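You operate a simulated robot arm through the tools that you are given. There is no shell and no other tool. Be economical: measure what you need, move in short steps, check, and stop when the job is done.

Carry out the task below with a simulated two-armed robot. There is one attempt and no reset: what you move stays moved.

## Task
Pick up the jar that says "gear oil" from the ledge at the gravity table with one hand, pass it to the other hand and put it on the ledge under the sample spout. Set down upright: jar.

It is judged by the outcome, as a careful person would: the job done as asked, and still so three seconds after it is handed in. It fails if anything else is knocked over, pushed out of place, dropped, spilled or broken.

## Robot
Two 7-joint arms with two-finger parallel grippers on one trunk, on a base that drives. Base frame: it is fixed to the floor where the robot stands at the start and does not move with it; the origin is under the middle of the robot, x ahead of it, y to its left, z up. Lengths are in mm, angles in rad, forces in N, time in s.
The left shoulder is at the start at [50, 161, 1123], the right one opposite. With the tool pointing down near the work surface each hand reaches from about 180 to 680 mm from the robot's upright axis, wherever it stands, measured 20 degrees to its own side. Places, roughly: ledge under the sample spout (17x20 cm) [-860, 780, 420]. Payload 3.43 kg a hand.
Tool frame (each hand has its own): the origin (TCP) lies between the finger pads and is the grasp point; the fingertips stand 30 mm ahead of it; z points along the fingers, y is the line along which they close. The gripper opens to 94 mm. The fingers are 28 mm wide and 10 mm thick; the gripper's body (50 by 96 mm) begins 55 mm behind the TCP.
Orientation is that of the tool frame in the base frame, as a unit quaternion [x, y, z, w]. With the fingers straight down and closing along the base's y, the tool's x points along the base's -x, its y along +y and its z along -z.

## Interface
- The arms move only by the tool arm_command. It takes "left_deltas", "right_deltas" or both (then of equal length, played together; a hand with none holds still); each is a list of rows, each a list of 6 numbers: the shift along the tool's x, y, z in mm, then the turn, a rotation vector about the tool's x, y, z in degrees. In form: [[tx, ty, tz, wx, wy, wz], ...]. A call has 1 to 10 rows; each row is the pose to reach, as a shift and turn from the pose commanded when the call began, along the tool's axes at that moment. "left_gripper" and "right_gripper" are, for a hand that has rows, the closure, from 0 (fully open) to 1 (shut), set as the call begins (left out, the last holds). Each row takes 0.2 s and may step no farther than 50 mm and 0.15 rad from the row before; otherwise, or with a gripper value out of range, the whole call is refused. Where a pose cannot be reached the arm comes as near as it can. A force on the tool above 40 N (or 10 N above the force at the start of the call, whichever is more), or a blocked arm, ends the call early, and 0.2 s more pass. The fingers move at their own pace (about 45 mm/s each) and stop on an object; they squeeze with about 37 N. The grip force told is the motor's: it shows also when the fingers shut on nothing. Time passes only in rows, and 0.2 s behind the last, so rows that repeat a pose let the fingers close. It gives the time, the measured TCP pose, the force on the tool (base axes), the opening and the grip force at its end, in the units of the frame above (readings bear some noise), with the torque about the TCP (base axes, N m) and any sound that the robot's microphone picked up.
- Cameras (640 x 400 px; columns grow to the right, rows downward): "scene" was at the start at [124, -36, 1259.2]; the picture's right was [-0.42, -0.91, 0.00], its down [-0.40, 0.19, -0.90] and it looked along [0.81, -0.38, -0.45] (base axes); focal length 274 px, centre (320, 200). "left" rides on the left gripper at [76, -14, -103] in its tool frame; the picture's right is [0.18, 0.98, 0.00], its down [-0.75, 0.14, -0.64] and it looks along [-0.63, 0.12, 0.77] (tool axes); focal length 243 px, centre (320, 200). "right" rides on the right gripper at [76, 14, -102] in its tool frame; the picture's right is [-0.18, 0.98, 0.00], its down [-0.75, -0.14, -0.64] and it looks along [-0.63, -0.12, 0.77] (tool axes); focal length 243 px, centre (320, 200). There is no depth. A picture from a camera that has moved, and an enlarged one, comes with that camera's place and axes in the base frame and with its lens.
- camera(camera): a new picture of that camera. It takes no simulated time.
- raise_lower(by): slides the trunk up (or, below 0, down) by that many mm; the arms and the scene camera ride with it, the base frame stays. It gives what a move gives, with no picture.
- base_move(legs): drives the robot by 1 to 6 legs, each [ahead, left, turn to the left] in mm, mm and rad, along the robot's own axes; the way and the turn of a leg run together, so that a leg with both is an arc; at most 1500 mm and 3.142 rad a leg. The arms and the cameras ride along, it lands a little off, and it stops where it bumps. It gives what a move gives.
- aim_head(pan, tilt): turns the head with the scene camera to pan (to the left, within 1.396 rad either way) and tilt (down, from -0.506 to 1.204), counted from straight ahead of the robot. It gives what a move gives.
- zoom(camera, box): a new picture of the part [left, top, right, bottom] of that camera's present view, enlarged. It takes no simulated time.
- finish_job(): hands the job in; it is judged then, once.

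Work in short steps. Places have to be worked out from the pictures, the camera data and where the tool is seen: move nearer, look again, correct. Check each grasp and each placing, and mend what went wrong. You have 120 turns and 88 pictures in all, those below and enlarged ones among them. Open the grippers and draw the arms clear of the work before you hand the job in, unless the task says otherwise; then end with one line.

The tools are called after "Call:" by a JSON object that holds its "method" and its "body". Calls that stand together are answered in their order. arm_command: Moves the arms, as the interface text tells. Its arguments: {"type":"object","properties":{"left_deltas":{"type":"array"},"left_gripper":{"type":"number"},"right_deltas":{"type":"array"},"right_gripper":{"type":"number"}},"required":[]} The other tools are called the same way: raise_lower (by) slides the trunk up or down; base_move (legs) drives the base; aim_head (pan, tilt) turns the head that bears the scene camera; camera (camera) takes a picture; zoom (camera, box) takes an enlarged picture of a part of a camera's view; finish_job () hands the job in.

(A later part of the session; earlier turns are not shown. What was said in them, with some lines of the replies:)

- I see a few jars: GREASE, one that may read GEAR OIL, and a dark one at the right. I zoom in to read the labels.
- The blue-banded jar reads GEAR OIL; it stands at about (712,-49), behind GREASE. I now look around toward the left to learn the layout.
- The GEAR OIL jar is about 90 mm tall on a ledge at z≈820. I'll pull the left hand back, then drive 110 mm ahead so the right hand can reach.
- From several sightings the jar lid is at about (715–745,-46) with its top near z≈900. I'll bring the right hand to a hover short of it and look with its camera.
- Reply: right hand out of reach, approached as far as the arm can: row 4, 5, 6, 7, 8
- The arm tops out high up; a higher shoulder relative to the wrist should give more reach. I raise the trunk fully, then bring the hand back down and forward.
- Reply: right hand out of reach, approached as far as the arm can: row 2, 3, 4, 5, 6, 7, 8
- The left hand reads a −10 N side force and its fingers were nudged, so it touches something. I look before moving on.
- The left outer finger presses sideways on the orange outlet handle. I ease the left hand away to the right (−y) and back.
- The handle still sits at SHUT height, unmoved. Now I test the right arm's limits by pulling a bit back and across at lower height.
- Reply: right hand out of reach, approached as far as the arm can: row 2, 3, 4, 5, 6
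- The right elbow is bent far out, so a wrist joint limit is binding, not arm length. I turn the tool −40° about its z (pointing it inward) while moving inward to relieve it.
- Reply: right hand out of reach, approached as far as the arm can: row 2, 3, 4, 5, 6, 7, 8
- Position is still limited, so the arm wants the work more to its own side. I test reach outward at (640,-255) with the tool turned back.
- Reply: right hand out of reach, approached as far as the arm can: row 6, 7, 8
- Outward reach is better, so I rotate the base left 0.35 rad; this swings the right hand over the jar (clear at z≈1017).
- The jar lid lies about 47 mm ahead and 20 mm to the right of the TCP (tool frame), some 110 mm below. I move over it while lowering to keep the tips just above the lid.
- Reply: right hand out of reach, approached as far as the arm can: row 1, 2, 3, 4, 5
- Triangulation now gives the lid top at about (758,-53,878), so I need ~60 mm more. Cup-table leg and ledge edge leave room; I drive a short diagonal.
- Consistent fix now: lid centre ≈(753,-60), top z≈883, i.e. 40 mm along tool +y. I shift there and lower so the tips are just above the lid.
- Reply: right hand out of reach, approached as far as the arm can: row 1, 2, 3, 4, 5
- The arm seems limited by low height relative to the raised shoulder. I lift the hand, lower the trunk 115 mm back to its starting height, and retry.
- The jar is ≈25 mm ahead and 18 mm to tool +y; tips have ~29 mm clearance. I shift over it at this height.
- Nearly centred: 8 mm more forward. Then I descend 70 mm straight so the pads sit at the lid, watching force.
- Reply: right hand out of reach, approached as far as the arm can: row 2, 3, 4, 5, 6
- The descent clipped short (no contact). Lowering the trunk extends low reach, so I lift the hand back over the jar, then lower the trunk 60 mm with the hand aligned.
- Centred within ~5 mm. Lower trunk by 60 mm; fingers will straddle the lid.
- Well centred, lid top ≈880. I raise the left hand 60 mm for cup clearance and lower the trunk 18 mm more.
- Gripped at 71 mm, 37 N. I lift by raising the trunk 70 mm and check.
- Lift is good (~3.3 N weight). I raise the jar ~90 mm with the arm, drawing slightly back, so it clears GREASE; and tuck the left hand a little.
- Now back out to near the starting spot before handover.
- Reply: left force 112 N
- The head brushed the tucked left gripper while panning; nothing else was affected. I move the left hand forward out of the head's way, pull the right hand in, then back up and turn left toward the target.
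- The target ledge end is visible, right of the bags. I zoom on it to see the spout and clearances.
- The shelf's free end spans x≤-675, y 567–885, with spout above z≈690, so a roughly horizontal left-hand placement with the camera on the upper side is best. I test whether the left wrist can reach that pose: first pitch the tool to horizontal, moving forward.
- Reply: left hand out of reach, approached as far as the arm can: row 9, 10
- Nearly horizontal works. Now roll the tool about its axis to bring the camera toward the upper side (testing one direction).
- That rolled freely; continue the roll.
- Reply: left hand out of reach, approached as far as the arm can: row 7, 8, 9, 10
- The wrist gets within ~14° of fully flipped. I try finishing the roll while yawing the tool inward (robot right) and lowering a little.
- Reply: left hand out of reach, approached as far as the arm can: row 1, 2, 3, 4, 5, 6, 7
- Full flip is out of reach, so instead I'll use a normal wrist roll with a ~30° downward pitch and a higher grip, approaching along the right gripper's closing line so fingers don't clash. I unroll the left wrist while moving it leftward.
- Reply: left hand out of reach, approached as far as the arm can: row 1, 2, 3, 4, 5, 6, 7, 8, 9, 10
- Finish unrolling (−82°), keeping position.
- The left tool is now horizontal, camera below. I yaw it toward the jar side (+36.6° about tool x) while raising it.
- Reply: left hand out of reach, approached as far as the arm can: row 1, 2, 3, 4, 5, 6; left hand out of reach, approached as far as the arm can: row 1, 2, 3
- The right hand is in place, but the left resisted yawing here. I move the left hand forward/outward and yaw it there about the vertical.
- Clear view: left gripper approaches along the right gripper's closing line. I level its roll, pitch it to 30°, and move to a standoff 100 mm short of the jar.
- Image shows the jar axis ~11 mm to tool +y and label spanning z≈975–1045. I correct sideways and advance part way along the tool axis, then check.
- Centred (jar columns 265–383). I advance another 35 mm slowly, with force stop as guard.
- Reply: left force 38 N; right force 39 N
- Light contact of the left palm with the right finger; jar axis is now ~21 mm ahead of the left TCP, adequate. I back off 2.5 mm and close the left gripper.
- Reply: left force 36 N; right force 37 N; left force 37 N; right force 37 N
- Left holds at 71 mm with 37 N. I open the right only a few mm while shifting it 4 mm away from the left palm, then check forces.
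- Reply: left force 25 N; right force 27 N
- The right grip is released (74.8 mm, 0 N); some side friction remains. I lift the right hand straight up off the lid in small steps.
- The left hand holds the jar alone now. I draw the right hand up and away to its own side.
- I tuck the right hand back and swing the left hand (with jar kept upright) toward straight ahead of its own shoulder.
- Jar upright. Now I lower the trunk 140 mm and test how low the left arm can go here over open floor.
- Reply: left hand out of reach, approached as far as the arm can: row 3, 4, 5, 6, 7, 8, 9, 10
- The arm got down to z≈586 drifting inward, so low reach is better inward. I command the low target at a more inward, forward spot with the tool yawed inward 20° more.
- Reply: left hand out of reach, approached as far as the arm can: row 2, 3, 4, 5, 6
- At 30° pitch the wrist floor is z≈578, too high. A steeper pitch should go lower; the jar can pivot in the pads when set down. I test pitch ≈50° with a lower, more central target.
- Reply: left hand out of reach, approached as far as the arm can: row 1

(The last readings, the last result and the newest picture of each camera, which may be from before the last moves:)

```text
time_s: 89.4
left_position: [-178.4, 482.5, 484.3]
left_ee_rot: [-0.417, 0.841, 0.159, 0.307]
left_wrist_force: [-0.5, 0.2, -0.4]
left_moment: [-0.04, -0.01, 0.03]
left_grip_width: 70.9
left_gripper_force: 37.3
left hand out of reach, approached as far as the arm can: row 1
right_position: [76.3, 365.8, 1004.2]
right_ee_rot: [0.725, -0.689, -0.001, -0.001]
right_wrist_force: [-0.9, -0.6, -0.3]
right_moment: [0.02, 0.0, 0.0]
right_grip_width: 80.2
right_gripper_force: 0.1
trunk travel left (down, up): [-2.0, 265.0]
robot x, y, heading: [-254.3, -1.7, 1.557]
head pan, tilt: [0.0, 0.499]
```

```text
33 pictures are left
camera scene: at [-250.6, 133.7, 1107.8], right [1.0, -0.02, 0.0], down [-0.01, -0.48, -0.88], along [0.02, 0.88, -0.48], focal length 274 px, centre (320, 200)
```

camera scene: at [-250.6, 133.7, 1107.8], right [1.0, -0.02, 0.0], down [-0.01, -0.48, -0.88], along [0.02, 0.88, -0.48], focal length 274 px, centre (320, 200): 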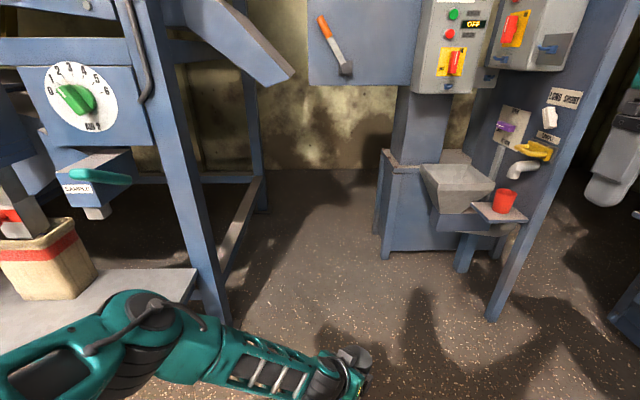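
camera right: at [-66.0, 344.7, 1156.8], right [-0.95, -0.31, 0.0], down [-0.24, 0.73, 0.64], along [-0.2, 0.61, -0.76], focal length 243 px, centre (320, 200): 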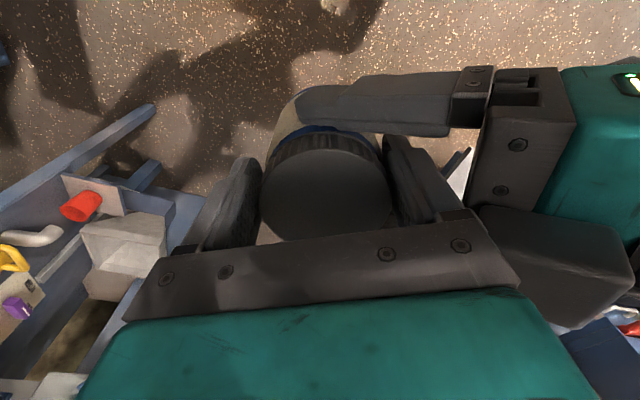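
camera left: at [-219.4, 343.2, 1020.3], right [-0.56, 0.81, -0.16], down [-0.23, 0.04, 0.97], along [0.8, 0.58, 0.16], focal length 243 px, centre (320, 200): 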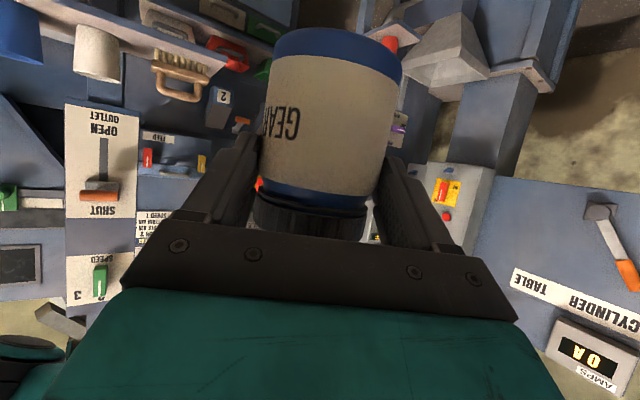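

Reached z=484 fully, and the elbow has dropped. I now try pitching back up ~19° in place so the jar is upright at this height.

Call:
{"method": "arm_command", "body": {"left_deltas": [[0, 0, 0, 0, -4, 0], [0, 0, 0, 0, -8, 0], [0, 0, 0, 0, -12, 0], [0, 0, 0, 0, -16, 0], [0, 0, 0, 0, -19.6, 0], [0, 0, 0, 0, -19.6, 0]]}}

```text
time_s: 90.8
left_position: [-177.8, 483.4, 484.2]
left_ee_rot: [-0.417, 0.841, 0.159, 0.306]
left_wrist_force: [-0.3, 0.1, 0.4]
left_moment: [-0.01, 0.04, -0.02]
left_grip_width: 70.5
left_gripper_force: 37.1
left hand out of reach, approached as far as the arm can: row 1, 2, 3, 4, 5, 6
right_position: [75.0, 366.8, 1004.7]
right_ee_rot: [0.725, -0.689, 0.0, 0.0]
right_wrist_force: [0.0, 0.0, 0.1]
right_moment: [0.0, 0.0, 0.0]
right_grip_width: 79.9
right_gripper_force: 0.1
trunk travel left (down, up): [-2.0, 265.0]
robot x, y, heading: [-254.4, 0.5, 1.554]
head pan, tilt: [0.0, 0.499]
```

The wrist is at its limit there. Farther out the forearm is flatter, so I test 120 mm further forward with less pitch.

Call:
{"method": "arm_command", "body": {"left_deltas": [[-24, 24, 21, 0, 0, 0], [-48, 48, 42, 0, 0, 0], [-72, 72, 63, 0, 0, 0], [-72, 72, 63, 0, -5, 0], [-72, 72, 63, 0, -10, 0], [-72, 72, 63, 0, -15, 0], [-72, 72, 63, 0, -19.6, 0], [-72, 72, 63, 0, -19.6, 0]]}}

```text
time_s: 92.6
left_position: [-171.7, 601.9, 506.6]
left_ee_rot: [-0.384, 0.776, 0.228, 0.446]
left_wrist_force: [0.7, -0.2, 0.5]
left_moment: [-0.06, 0.05, 0.04]
left_grip_width: 70.7
left_gripper_force: 36.6
left hand out of reach, approached as far as the arm can: row 3, 4, 5, 6, 7, 8
right_position: [75.2, 366.5, 1004.0]
right_ee_rot: [0.725, -0.689, -0.001, 0.0]
right_wrist_force: [-0.2, -0.3, -0.4]
right_moment: [-0.03, 0.01, -0.05]
right_grip_width: 79.9
right_gripper_force: 0.0
trunk travel left (down, up): [-2.0, 265.0]
robot x, y, heading: [-251.2, 3.3, 1.549]
head pan, tilt: [0.0, 0.499]
```

Upright pitch (30°) now works at z=507 farther out. I try advancing 45 mm along the tool axis, which also lowers it ~22 mm.

Call:
{"method": "arm_command", "body": {"left_deltas": [[0, 0, 15, 0, 0, 0], [0, 0, 30, 0, 0, 0], [0, 0, 45, 0, 0, 0], [0, 0, 45, 0, 0, 0]]}}

```text
time_s: 93.6
left_position: [-167.2, 602.9, 508.0]
left_ee_rot: [-0.384, 0.777, 0.227, 0.445]
left_wrist_force: [0.2, -0.4, -0.7]
left_moment: [-0.07, 0.06, 0.02]
left_grip_width: 70.9
left_gripper_force: 37.0
left hand out of reach, approached as far as the arm can: row 1, 2, 3, 4
right_position: [74.8, 366.6, 1004.0]
right_ee_rot: [0.724, -0.689, -0.001, 0.0]
right_wrist_force: [0.8, -0.1, 0.2]
right_moment: [0.04, -0.02, 0.04]
right_grip_width: 79.9
right_gripper_force: 0.1
trunk travel left (down, up): [-2.0, 265.0]
robot x, y, heading: [-255.9, 0.3, 1.555]
head pan, tilt: [0.0, 0.499]
```

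At pitch 30° it bottoms at z≈507, and ~7° extra pitch gives the rest – fine, since the jar self-levels. I tuck the right hand, raise the trunk 35 mm, then drive to a staging pose in front of the shelf.

Call:
{"method": "arm_command", "body": {"right_deltas": [[20, 0, 0, 0, 0, 0], [40, 0, 0, 0, 0, 0], [60, 0, 0, 0, 0, 0], [80, 0, 0, 0, 0, 0]]}}

Call:
{"method": "raise_lower", "body": {"by": 35}}

Call:
{"method": "base_move", "body": {"legs": [[0, 0, 0.505], [239, 322, 0]]}}

Call:
{"method": "aim_head", "body": {"pan": -0.1, "tilt": 0.65}}

Call:
{"method": "camera", "body": {"camera": "scene"}}

Call:
{"method": "camera", "body": {"camera": "left"}}

```text
time_s: 94.6
left_position: [-169.6, 603.1, 507.0]
left_ee_rot: [-0.384, 0.776, 0.228, 0.446]
left_wrist_force: [0.3, -0.3, 0.2]
left_moment: [-0.06, 0.05, 0.0]
left_grip_width: 70.8
left_gripper_force: 36.8
right_position: [80.2, 286.6, 1004.7]
right_ee_rot: [0.725, -0.689, -0.001, -0.001]
right_wrist_force: [0.2, 0.9, -0.1]
right_moment: [0.02, -0.01, -0.02]
right_grip_width: 80.0
right_gripper_force: 0.1
trunk travel left (down, up): [-2.0, 265.0]
robot x, y, heading: [-254.5, -1.0, 1.55]
head pan, tilt: [0.0, 0.499]
```

```text
time_s: 95.4
left_position: [-169.1, 602.1, 542.1]
left_ee_rot: [-0.384, 0.776, 0.227, 0.445]
left_wrist_force: [-0.7, -0.5, -1.0]
left_moment: [-0.08, 0.05, -0.01]
left_grip_width: 70.9
left_gripper_force: 36.8
right_position: [79.7, 288.0, 1039.8]
right_ee_rot: [0.725, -0.689, 0.0, -0.001]
right_wrist_force: [-0.6, 0.1, -0.5]
right_moment: [-0.01, 0.01, 0.0]
right_grip_width: 79.8
right_gripper_force: 0.1
trunk travel left (down, up): [-37.0, 230.0]
robot x, y, heading: [-256.0, 0.7, 1.552]
head pan, tilt: [0.0, 0.499]
```

```text
time_s: 100.2
left_position: [-861.6, 628.6, 543.1]
left_ee_rot: [-0.565, 0.656, 0.331, 0.375]
left_wrist_force: [0.9, -0.5, -0.5]
left_moment: [-0.05, 0.0, 0.06]
left_grip_width: 71.0
left_gripper_force: 37.2
right_position: [-493.3, 471.4, 1039.4]
right_ee_rot: [0.873, -0.488, -0.001, -0.001]
right_wrist_force: [-0.3, 0.0, -0.2]
right_moment: [-0.04, -0.01, -0.03]
right_grip_width: 79.7
right_gripper_force: 0.0
trunk travel left (down, up): [-37.0, 230.0]
robot x, y, heading: [-644.6, 63.0, 2.052]
head pan, tilt: [0.0, 0.499]
```

```text
time_s: 100.9
left_position: [-862.5, 628.5, 542.6]
left_ee_rot: [-0.565, 0.657, 0.33, 0.375]
left_wrist_force: [-0.1, -0.2, 0.1]
left_moment: [-0.07, 0.01, 0.03]
left_grip_width: 71.0
left_gripper_force: 37.1
right_position: [-493.1, 472.1, 1039.7]
right_ee_rot: [0.873, -0.489, 0.0, 0.0]
right_wrist_force: [-0.9, -1.0, 0.3]
right_moment: [0.01, -0.03, 0.01]
right_grip_width: 79.8
right_gripper_force: 0.0
trunk travel left (down, up): [-37.0, 230.0]
robot x, y, heading: [-647.2, 58.9, 2.054]
head pan, tilt: [-0.099, 0.649]
```

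```text
32 pictures are left
camera scene: at [-697.1, 178.5, 1129.4], right [0.93, 0.38, 0.0], down [0.23, -0.56, -0.8], along [-0.3, 0.74, -0.6], focal length 274 px, centre (320, 200)
```

scene: 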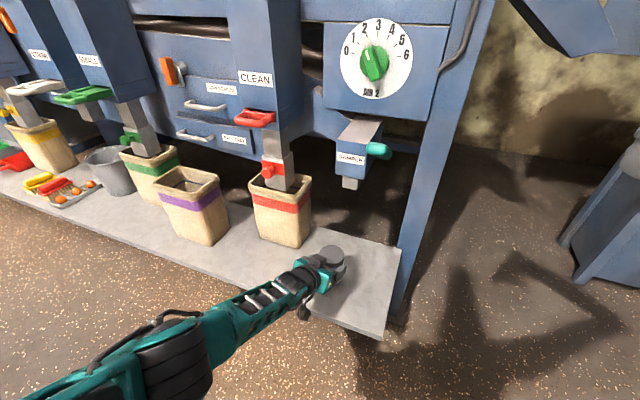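

```text
31 pictures are left
camera left: at [-866.0, 500.9, 527.1], right [-0.99, 0.05, -0.15], down [-0.16, -0.16, 0.98], along [0.03, 0.99, 0.16], focal length 243 px, centre (320, 200)
```

left: 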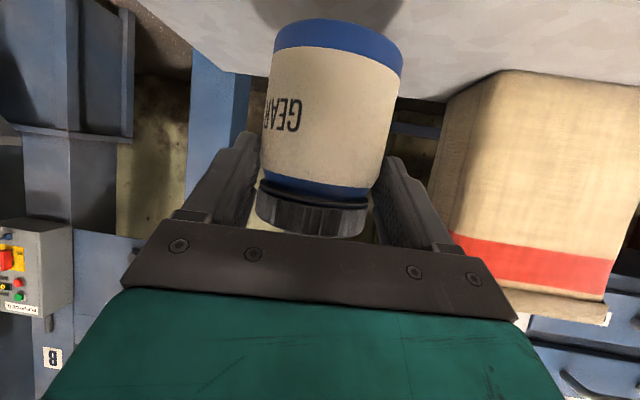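

The spout tip triangulates to (-860,803,708); the jar axis is at (-859,648). I drive 140 mm toward the shelf so the jar is under the spout.

Call:
{"method": "base_move", "body": {"legs": [[124, -65, 0]]}}

Call:
{"method": "camera", "body": {"camera": "scene"}}

Call:
{"method": "camera", "body": {"camera": "left"}}

```text
time_s: 102.2
left_position: [-863.7, 768.6, 543.0]
left_ee_rot: [-0.565, 0.656, 0.331, 0.375]
left_wrist_force: [-0.5, -0.5, -0.4]
left_moment: [-0.09, 0.03, 0.02]
left_grip_width: 71.0
left_gripper_force: 36.9
right_position: [-494.2, 612.1, 1039.6]
right_ee_rot: [0.873, -0.487, 0.0, -0.001]
right_wrist_force: [-0.2, 0.2, -0.4]
right_moment: [-0.01, 0.03, -0.03]
right_grip_width: 79.7
right_gripper_force: 0.1
trunk travel left (down, up): [-37.0, 230.0]
robot x, y, heading: [-644.5, 199.6, 2.054]
head pan, tilt: [-0.099, 0.649]
```

```text
30 pictures are left
camera scene: at [-698.3, 318.6, 1129.3], right [0.93, 0.38, 0.0], down [0.23, -0.56, -0.8], along [-0.3, 0.74, -0.61], focal length 274 px, centre (320, 200)
```

scene: 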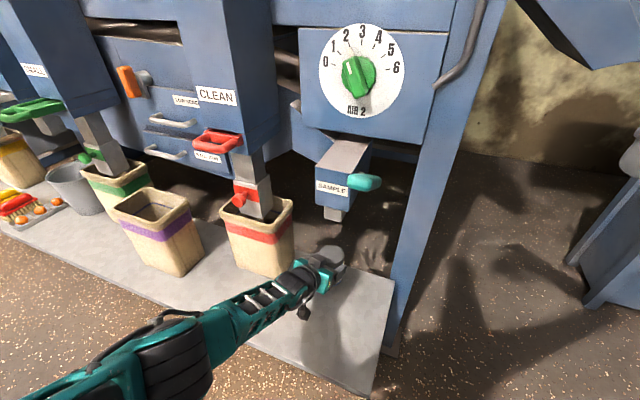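

```text
29 pictures are left
camera left: at [-867.4, 640.9, 527.1], right [-0.99, 0.05, -0.15], down [-0.16, -0.16, 0.98], along [0.02, 0.99, 0.16], focal length 243 px, centre (320, 200)
```

left: 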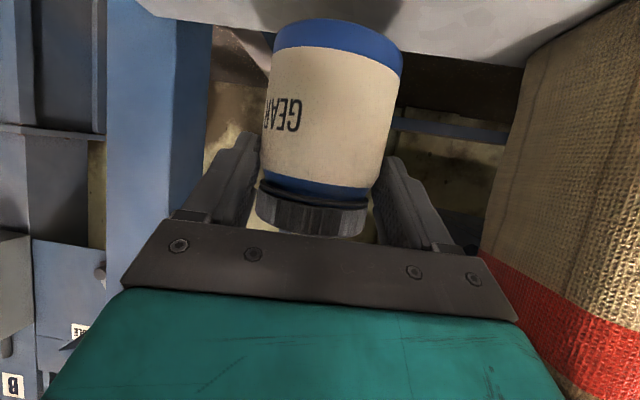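

The jar is at y≈789 under the spout (x≈-861), clear of bag and back edge. I lower the trunk to its bottom (~36 mm).

Call:
{"method": "raise_lower", "body": {"by": -36}}

Call:
{"method": "camera", "body": {"camera": "left"}}

```text
time_s: 103.0
left_position: [-862.7, 768.8, 507.6]
left_ee_rot: [-0.565, 0.657, 0.331, 0.375]
left_wrist_force: [0.1, 0.8, -0.6]
left_moment: [-0.1, 0.02, -0.02]
left_grip_width: 71.0
left_gripper_force: 37.1
right_position: [-494.0, 611.1, 1004.7]
right_ee_rot: [0.874, -0.487, -0.001, 0.0]
right_wrist_force: [-0.1, 0.6, 0.3]
right_moment: [-0.01, 0.0, 0.01]
right_grip_width: 80.1
right_gripper_force: 0.0
trunk travel left (down, up): [-1.0, 266.0]
robot x, y, heading: [-646.3, 198.0, 2.056]
head pan, tilt: [-0.099, 0.649]
```

```text
28 pictures are left
camera left: at [-867.5, 640.8, 491.2], right [-0.99, 0.05, -0.15], down [-0.16, -0.16, 0.98], along [0.02, 0.99, 0.16], focal length 243 px, centre (320, 200)
```

left: 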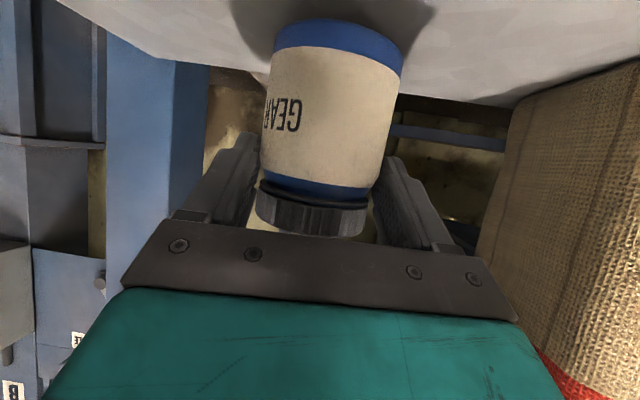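

Ledge is ~24 mm below the jar base. I descend with the arm in small steps, letting pitch grow slightly, with force watch.

Call:
{"method": "arm_command", "body": {"left_deltas": [[4.3, 0, 2.5, 0, 2, 0], [8.7, 0, 5, 0, 4, 0], [11.3, 0, 6.5, 0, 6, 0], [13.9, 0, 8, 0, 7, 0], [13.9, 0, 8, 0, 7, 0]]}}

Call:
{"method": "camera", "body": {"camera": "left"}}

```text
time_s: 104.2
left_position: [-860.8, 769.0, 502.6]
left_ee_rot: [-0.582, 0.677, 0.3, 0.336]
left_wrist_force: [-2.3, 5.8, 21.5]
left_moment: [1.51, 0.03, 0.15]
left_grip_width: 70.8
left_gripper_force: 36.6
left hand out of reach, approached as far as the arm can: row 3, 4, 5
right_position: [-493.0, 610.6, 1005.1]
right_ee_rot: [0.873, -0.487, -0.002, -0.001]
right_wrist_force: [-0.4, -0.6, 1.0]
right_moment: [0.01, -0.02, 0.0]
right_grip_width: 79.9
right_gripper_force: 0.0
trunk travel left (down, up): [-1.0, 266.0]
robot x, y, heading: [-644.2, 199.4, 2.059]
head pan, tilt: [-0.099, 0.649]
```

```text
27 pictures are left
camera left: at [-865.4, 639.6, 502.0], right [-0.99, 0.03, -0.13], down [-0.14, -0.05, 0.99], along [0.03, 1.0, 0.05], focal length 243 px, centre (320, 200)
```

left: 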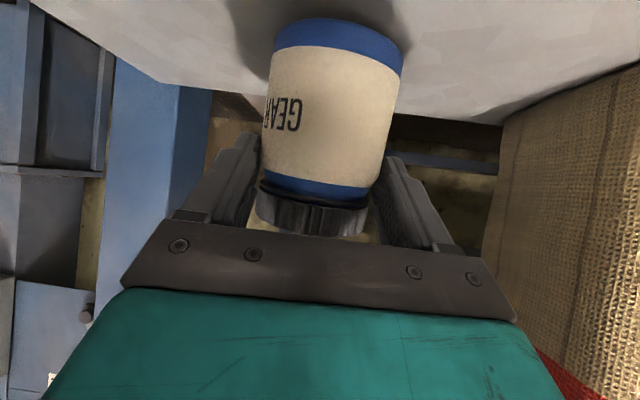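

Contact: ~21 N upward, with moment matching the jar's front edge, leaning ~7°. I press ~4 mm further so it pivots flatter in the pads.

Call:
{"method": "arm_command", "body": {"left_deltas": [[1.6, 0, 1.2, 0, 0.5, 0], [3.2, 0, 2.4, 0, 1, 0], [3.2, 0, 2.4, 0, 1, 0]]}}

Call:
{"method": "camera", "body": {"camera": "left"}}

```text
time_s: 105.0
left_position: [-861.5, 765.6, 499.7]
left_ee_rot: [-0.586, 0.68, 0.294, 0.329]
left_wrist_force: [-2.6, -3.4, 29.4]
left_moment: [1.22, -0.1, 0.12]
left_grip_width: 71.0
left_gripper_force: 37.0
right_position: [-492.7, 609.3, 1005.1]
right_ee_rot: [0.873, -0.487, -0.002, -0.001]
right_wrist_force: [0.8, -0.2, 0.4]
right_moment: [0.01, -0.01, -0.01]
right_grip_width: 79.7
right_gripper_force: 0.1
trunk travel left (down, up): [-1.0, 266.0]
robot x, y, heading: [-649.0, 199.9, 2.059]
head pan, tilt: [-0.099, 0.649]
```

```text
26 pictures are left
camera left: at [-865.7, 637.5, 501.6], right [-0.99, 0.03, -0.13], down [-0.13, -0.03, 0.99], along [0.02, 1.0, 0.03], focal length 243 px, centre (320, 200)
```

left: 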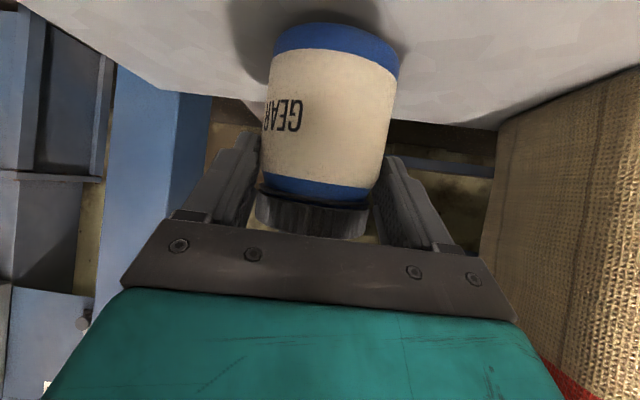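

The jar is pivoting; one more 3 mm press.

Call:
{"method": "arm_command", "body": {"left_deltas": [[1.2, 0, 1, 0, 0.4, 0], [2.4, 0, 2, 0, 0.8, 0], [2.4, 0, 2, 0, 0.8, 0]]}}

Call:
{"method": "zoom", "body": {"camera": "scene", "box": [240, 190, 420, 330]}}

```text
time_s: 105.8
left_position: [-862.1, 765.7, 497.9]
left_ee_rot: [-0.588, 0.682, 0.29, 0.324]
left_wrist_force: [-3.6, -0.4, 25.5]
left_moment: [1.27, -0.12, 0.12]
left_grip_width: 71.1
left_gripper_force: 37.3
left hand out of reach, approached as far as the arm can: row 2, 3
right_position: [-493.5, 609.6, 1005.1]
right_ee_rot: [0.873, -0.487, -0.002, -0.002]
right_wrist_force: [0.0, 0.0, 0.4]
right_moment: [0.0, -0.01, 0.0]
right_grip_width: 80.1
right_gripper_force: 0.0
trunk travel left (down, up): [-1.0, 266.0]
robot x, y, heading: [-652.8, 204.9, 2.06]
head pan, tilt: [-0.099, 0.649]
```

```text
2.86 times, centred on (330, 260) of scene
camera zoom: at [-697.6, 316.0, 1093.8], right [0.93, 0.38, 0.0], down [0.23, -0.56, -0.8], along [-0.3, 0.74, -0.6], focal length 784 px, centre (291, 29)
```

zoom: 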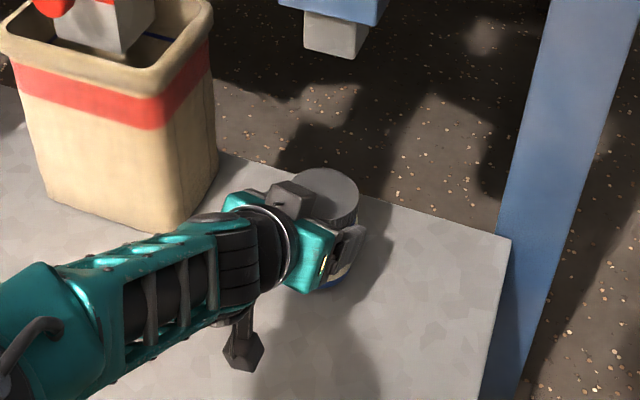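

Near flat now. I release by opening the left gripper, holding the hand still.

Call:
{"method": "arm_command", "body": {"left_deltas": [[0, 0, 0, 0, 0, 0], [0, 0, 0, 0, 0, 0], [0, 0, 0, 0, 0, 0], [0, 0, 0, 0, 0, 0]], "left_gripper": 0}}

Call:
{"method": "camera", "body": {"camera": "left"}}

```text
time_s: 106.8
left_position: [-860.2, 763.1, 494.3]
left_ee_rot: [-0.588, 0.683, 0.286, 0.324]
left_wrist_force: [1.5, -0.3, -0.2]
left_moment: [-0.03, 0.01, 0.0]
left_grip_width: 94.1
left_gripper_force: 0.0
right_position: [-494.0, 612.4, 1003.1]
right_ee_rot: [0.874, -0.486, -0.001, -0.001]
right_wrist_force: [0.5, -0.2, -0.8]
right_moment: [-0.01, 0.01, 0.05]
right_grip_width: 79.9
right_gripper_force: 0.0
trunk travel left (down, up): [-1.0, 266.0]
robot x, y, heading: [-647.0, 199.5, 2.053]
head pan, tilt: [-0.099, 0.649]
```

```text
24 pictures are left
camera left: at [-863.9, 634.1, 497.2], right [-0.99, 0.03, -0.13], down [-0.13, -0.01, 0.99], along [0.03, 1.0, 0.01], focal length 243 px, centre (320, 200)
```

left: 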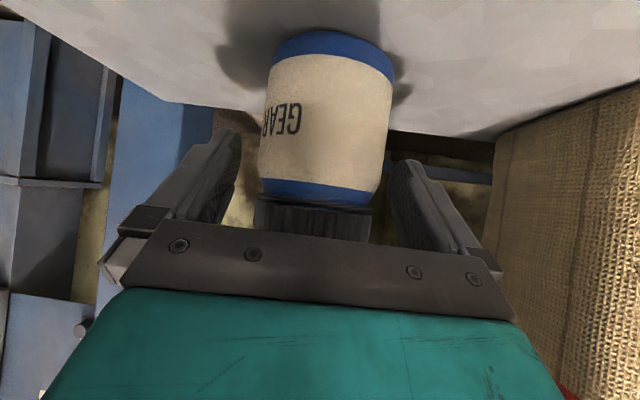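

The jar stands free between the open fingers. I withdraw straight back along the tool axis.

Call:
{"method": "arm_command", "body": {"left_deltas": [[0, 0, -10, 0, 0, 0], [0, 0, -25, 0, 0, 0], [0, 0, -45, 0, 0, 0], [0, 0, -70, 0, 0, 0], [0, 0, -100, 0, 0, 0], [0, 0, -130, 0, 0, 0]]}}

Call:
{"method": "camera", "body": {"camera": "left"}}

Call:
{"method": "zoom", "body": {"camera": "scene", "box": [240, 150, 420, 330]}}

```text
time_s: 108.2
left_position: [-859.7, 764.1, 493.2]
left_ee_rot: [-0.589, 0.683, 0.287, 0.323]
left_wrist_force: [-0.7, 0.5, 0.4]
left_moment: [0.01, 0.02, 0.0]
left_grip_width: 94.0
left_gripper_force: 0.0
left hand out of reach, approached as far as the arm can: row 1, 2, 3, 4, 5, 6
right_position: [-494.0, 611.2, 1004.5]
right_ee_rot: [0.873, -0.487, -0.001, 0.0]
right_wrist_force: [0.2, -0.7, 0.2]
right_moment: [0.01, -0.02, -0.01]
right_grip_width: 79.7
right_gripper_force: 0.0
trunk travel left (down, up): [-1.0, 266.0]
robot x, y, heading: [-648.8, 202.2, 2.054]
head pan, tilt: [-0.099, 0.649]
```

```text
23 pictures are left
camera left: at [-863.9, 634.2, 497.4], right [-0.99, 0.03, -0.13], down [-0.13, -0.01, 0.99], along [0.03, 1.0, 0.01], focal length 243 px, centre (320, 200)
```

left: 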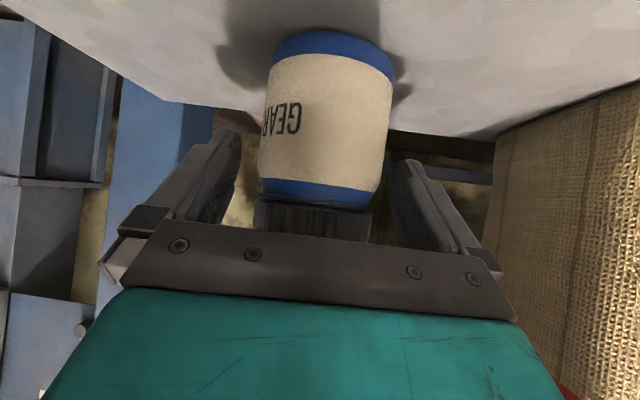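

```text
2.22 times, centred on (330, 240) of scene
camera zoom: at [-698.3, 318.2, 1093.4], right [0.93, 0.38, 0.0], down [0.23, -0.56, -0.8], along [-0.3, 0.74, -0.6], focal length 610 px, centre (298, 111)
```

zoom: 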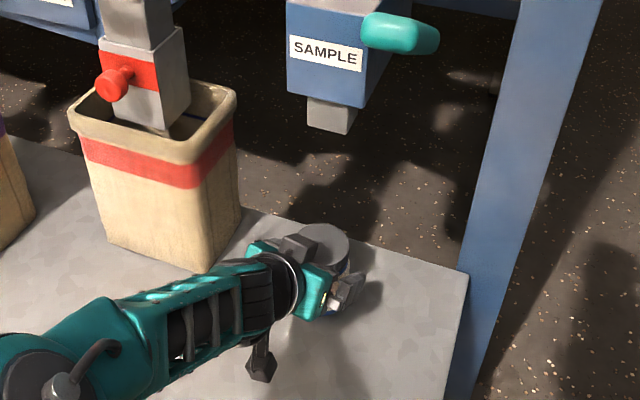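

The wrist limit blocks an arm retreat, so I back the base straight away along the tool's horizontal direction.

Call:
{"method": "base_move", "body": {"legs": [[-131, 92.5, 0]]}}

Call:
{"method": "camera", "body": {"camera": "left"}}

Call:
{"method": "camera", "body": {"camera": "scene"}}

```text
time_s: 109.7
left_position: [-878.4, 604.4, 494.1]
left_ee_rot: [-0.589, 0.683, 0.287, 0.323]
left_wrist_force: [-0.1, 0.5, -0.4]
left_moment: [0.0, -0.02, 0.01]
left_grip_width: 93.8
left_gripper_force: 0.0
right_position: [-511.8, 451.0, 1004.2]
right_ee_rot: [0.873, -0.488, 0.0, -0.001]
right_wrist_force: [-0.1, -0.3, -0.6]
right_moment: [0.0, -0.03, 0.0]
right_grip_width: 80.1
right_gripper_force: 0.0
trunk travel left (down, up): [-1.0, 266.0]
robot x, y, heading: [-664.0, 39.3, 2.059]
head pan, tilt: [-0.099, 0.649]
```

```text
21 pictures are left
camera left: at [-882.1, 474.6, 497.4], right [-0.99, 0.03, -0.13], down [-0.13, -0.01, 0.99], along [0.03, 1.0, 0.01], focal length 243 px, centre (320, 200)
```

left: 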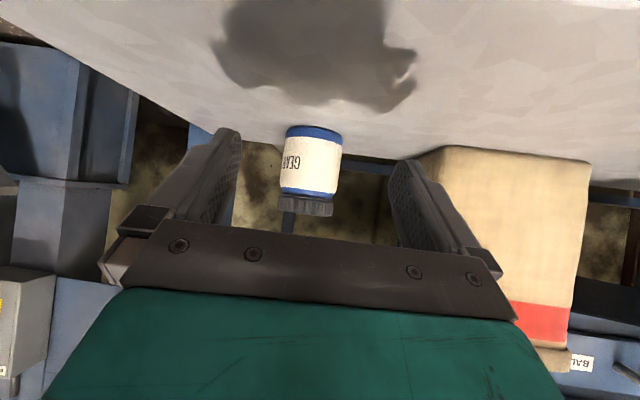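

```text
20 pictures are left
camera scene: at [-716.6, 158.5, 1093.4], right [0.93, 0.38, 0.0], down [0.23, -0.56, -0.8], along [-0.3, 0.74, -0.6], focal length 274 px, centre (320, 200)
```

scene: 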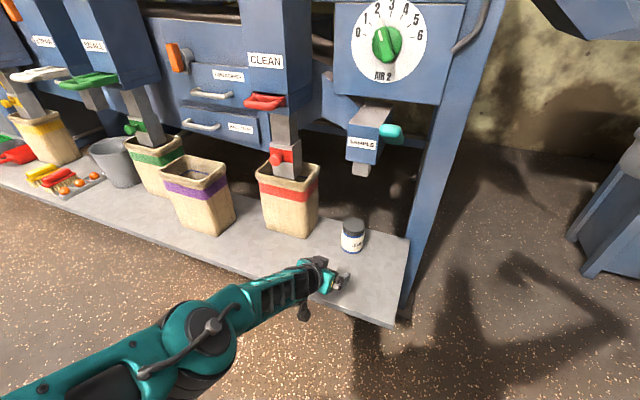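

The jar stands upright under the SAMPLE spout. I back off further so the arms are clear, open the right gripper, and take a last look.

Call:
{"method": "base_move", "body": {"legs": [[-120, 60, 0]]}}

Call:
{"method": "arm_command", "body": {"right_deltas": [[0, 0, 0, 0, 0, 0], [0, 0, 0, 0, 0, 0]], "right_gripper": 0}}

Call:
{"method": "zoom", "body": {"camera": "scene", "box": [240, 80, 440, 300]}}

```text
time_s: 111.0
left_position: [-875.4, 469.2, 492.9]
left_ee_rot: [-0.589, 0.683, 0.287, 0.323]
left_wrist_force: [0.0, -1.4, 0.7]
left_moment: [0.0, 0.0, 0.04]
left_grip_width: 94.1
left_gripper_force: 0.0
right_position: [-509.0, 317.0, 1004.0]
right_ee_rot: [0.874, -0.487, -0.001, 0.0]
right_wrist_force: [-0.4, -0.1, 0.4]
right_moment: [-0.04, -0.02, 0.03]
right_grip_width: 79.7
right_gripper_force: 0.0
trunk travel left (down, up): [-1.0, 266.0]
robot x, y, heading: [-663.6, -92.7, 2.055]
head pan, tilt: [-0.099, 0.649]
```

```text
time_s: 111.6
left_position: [-874.2, 468.2, 493.1]
left_ee_rot: [-0.589, 0.683, 0.286, 0.324]
left_wrist_force: [0.3, 0.3, -0.3]
left_moment: [-0.02, 0.01, 0.0]
left_grip_width: 94.0
left_gripper_force: 0.1
right_position: [-509.0, 317.6, 1005.0]
right_ee_rot: [0.874, -0.487, 0.0, 0.0]
right_wrist_force: [1.0, -0.1, 0.3]
right_moment: [-0.01, -0.02, 0.02]
right_grip_width: 93.8
right_gripper_force: 0.1
trunk travel left (down, up): [-1.0, 266.0]
robot x, y, heading: [-661.4, -95.8, 2.059]
head pan, tilt: [-0.099, 0.649]
```

```text
1.82 times, centred on (340, 190) of scene
camera zoom: at [-714.2, 24.0, 1093.4], right [0.93, 0.38, 0.0], down [0.23, -0.56, -0.8], along [-0.3, 0.74, -0.6], focal length 499 px, centre (284, 218)
```

zoom: 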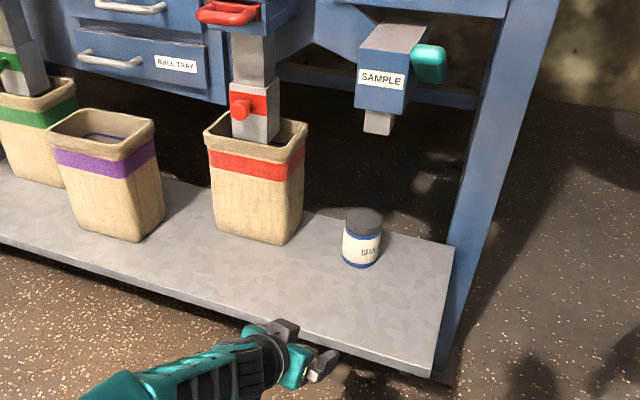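

The GEAR OIL jar stands upright on the ledge under the SAMPLE spout, both grippers are open and the arms are clear. I hand the job in.

Call:
{"method": "finish_job", "body": {}}

```text
The job is handed in.
```

The "gear oil" jar was picked up with the right hand and passed to the left. It now stands upright on the ledge under the sample spout, with both grippers open and the arms clear. On the way the left hand brushed the orange outlet handle, which looked unmoved afterwards, and nothing else was seen disturbed.
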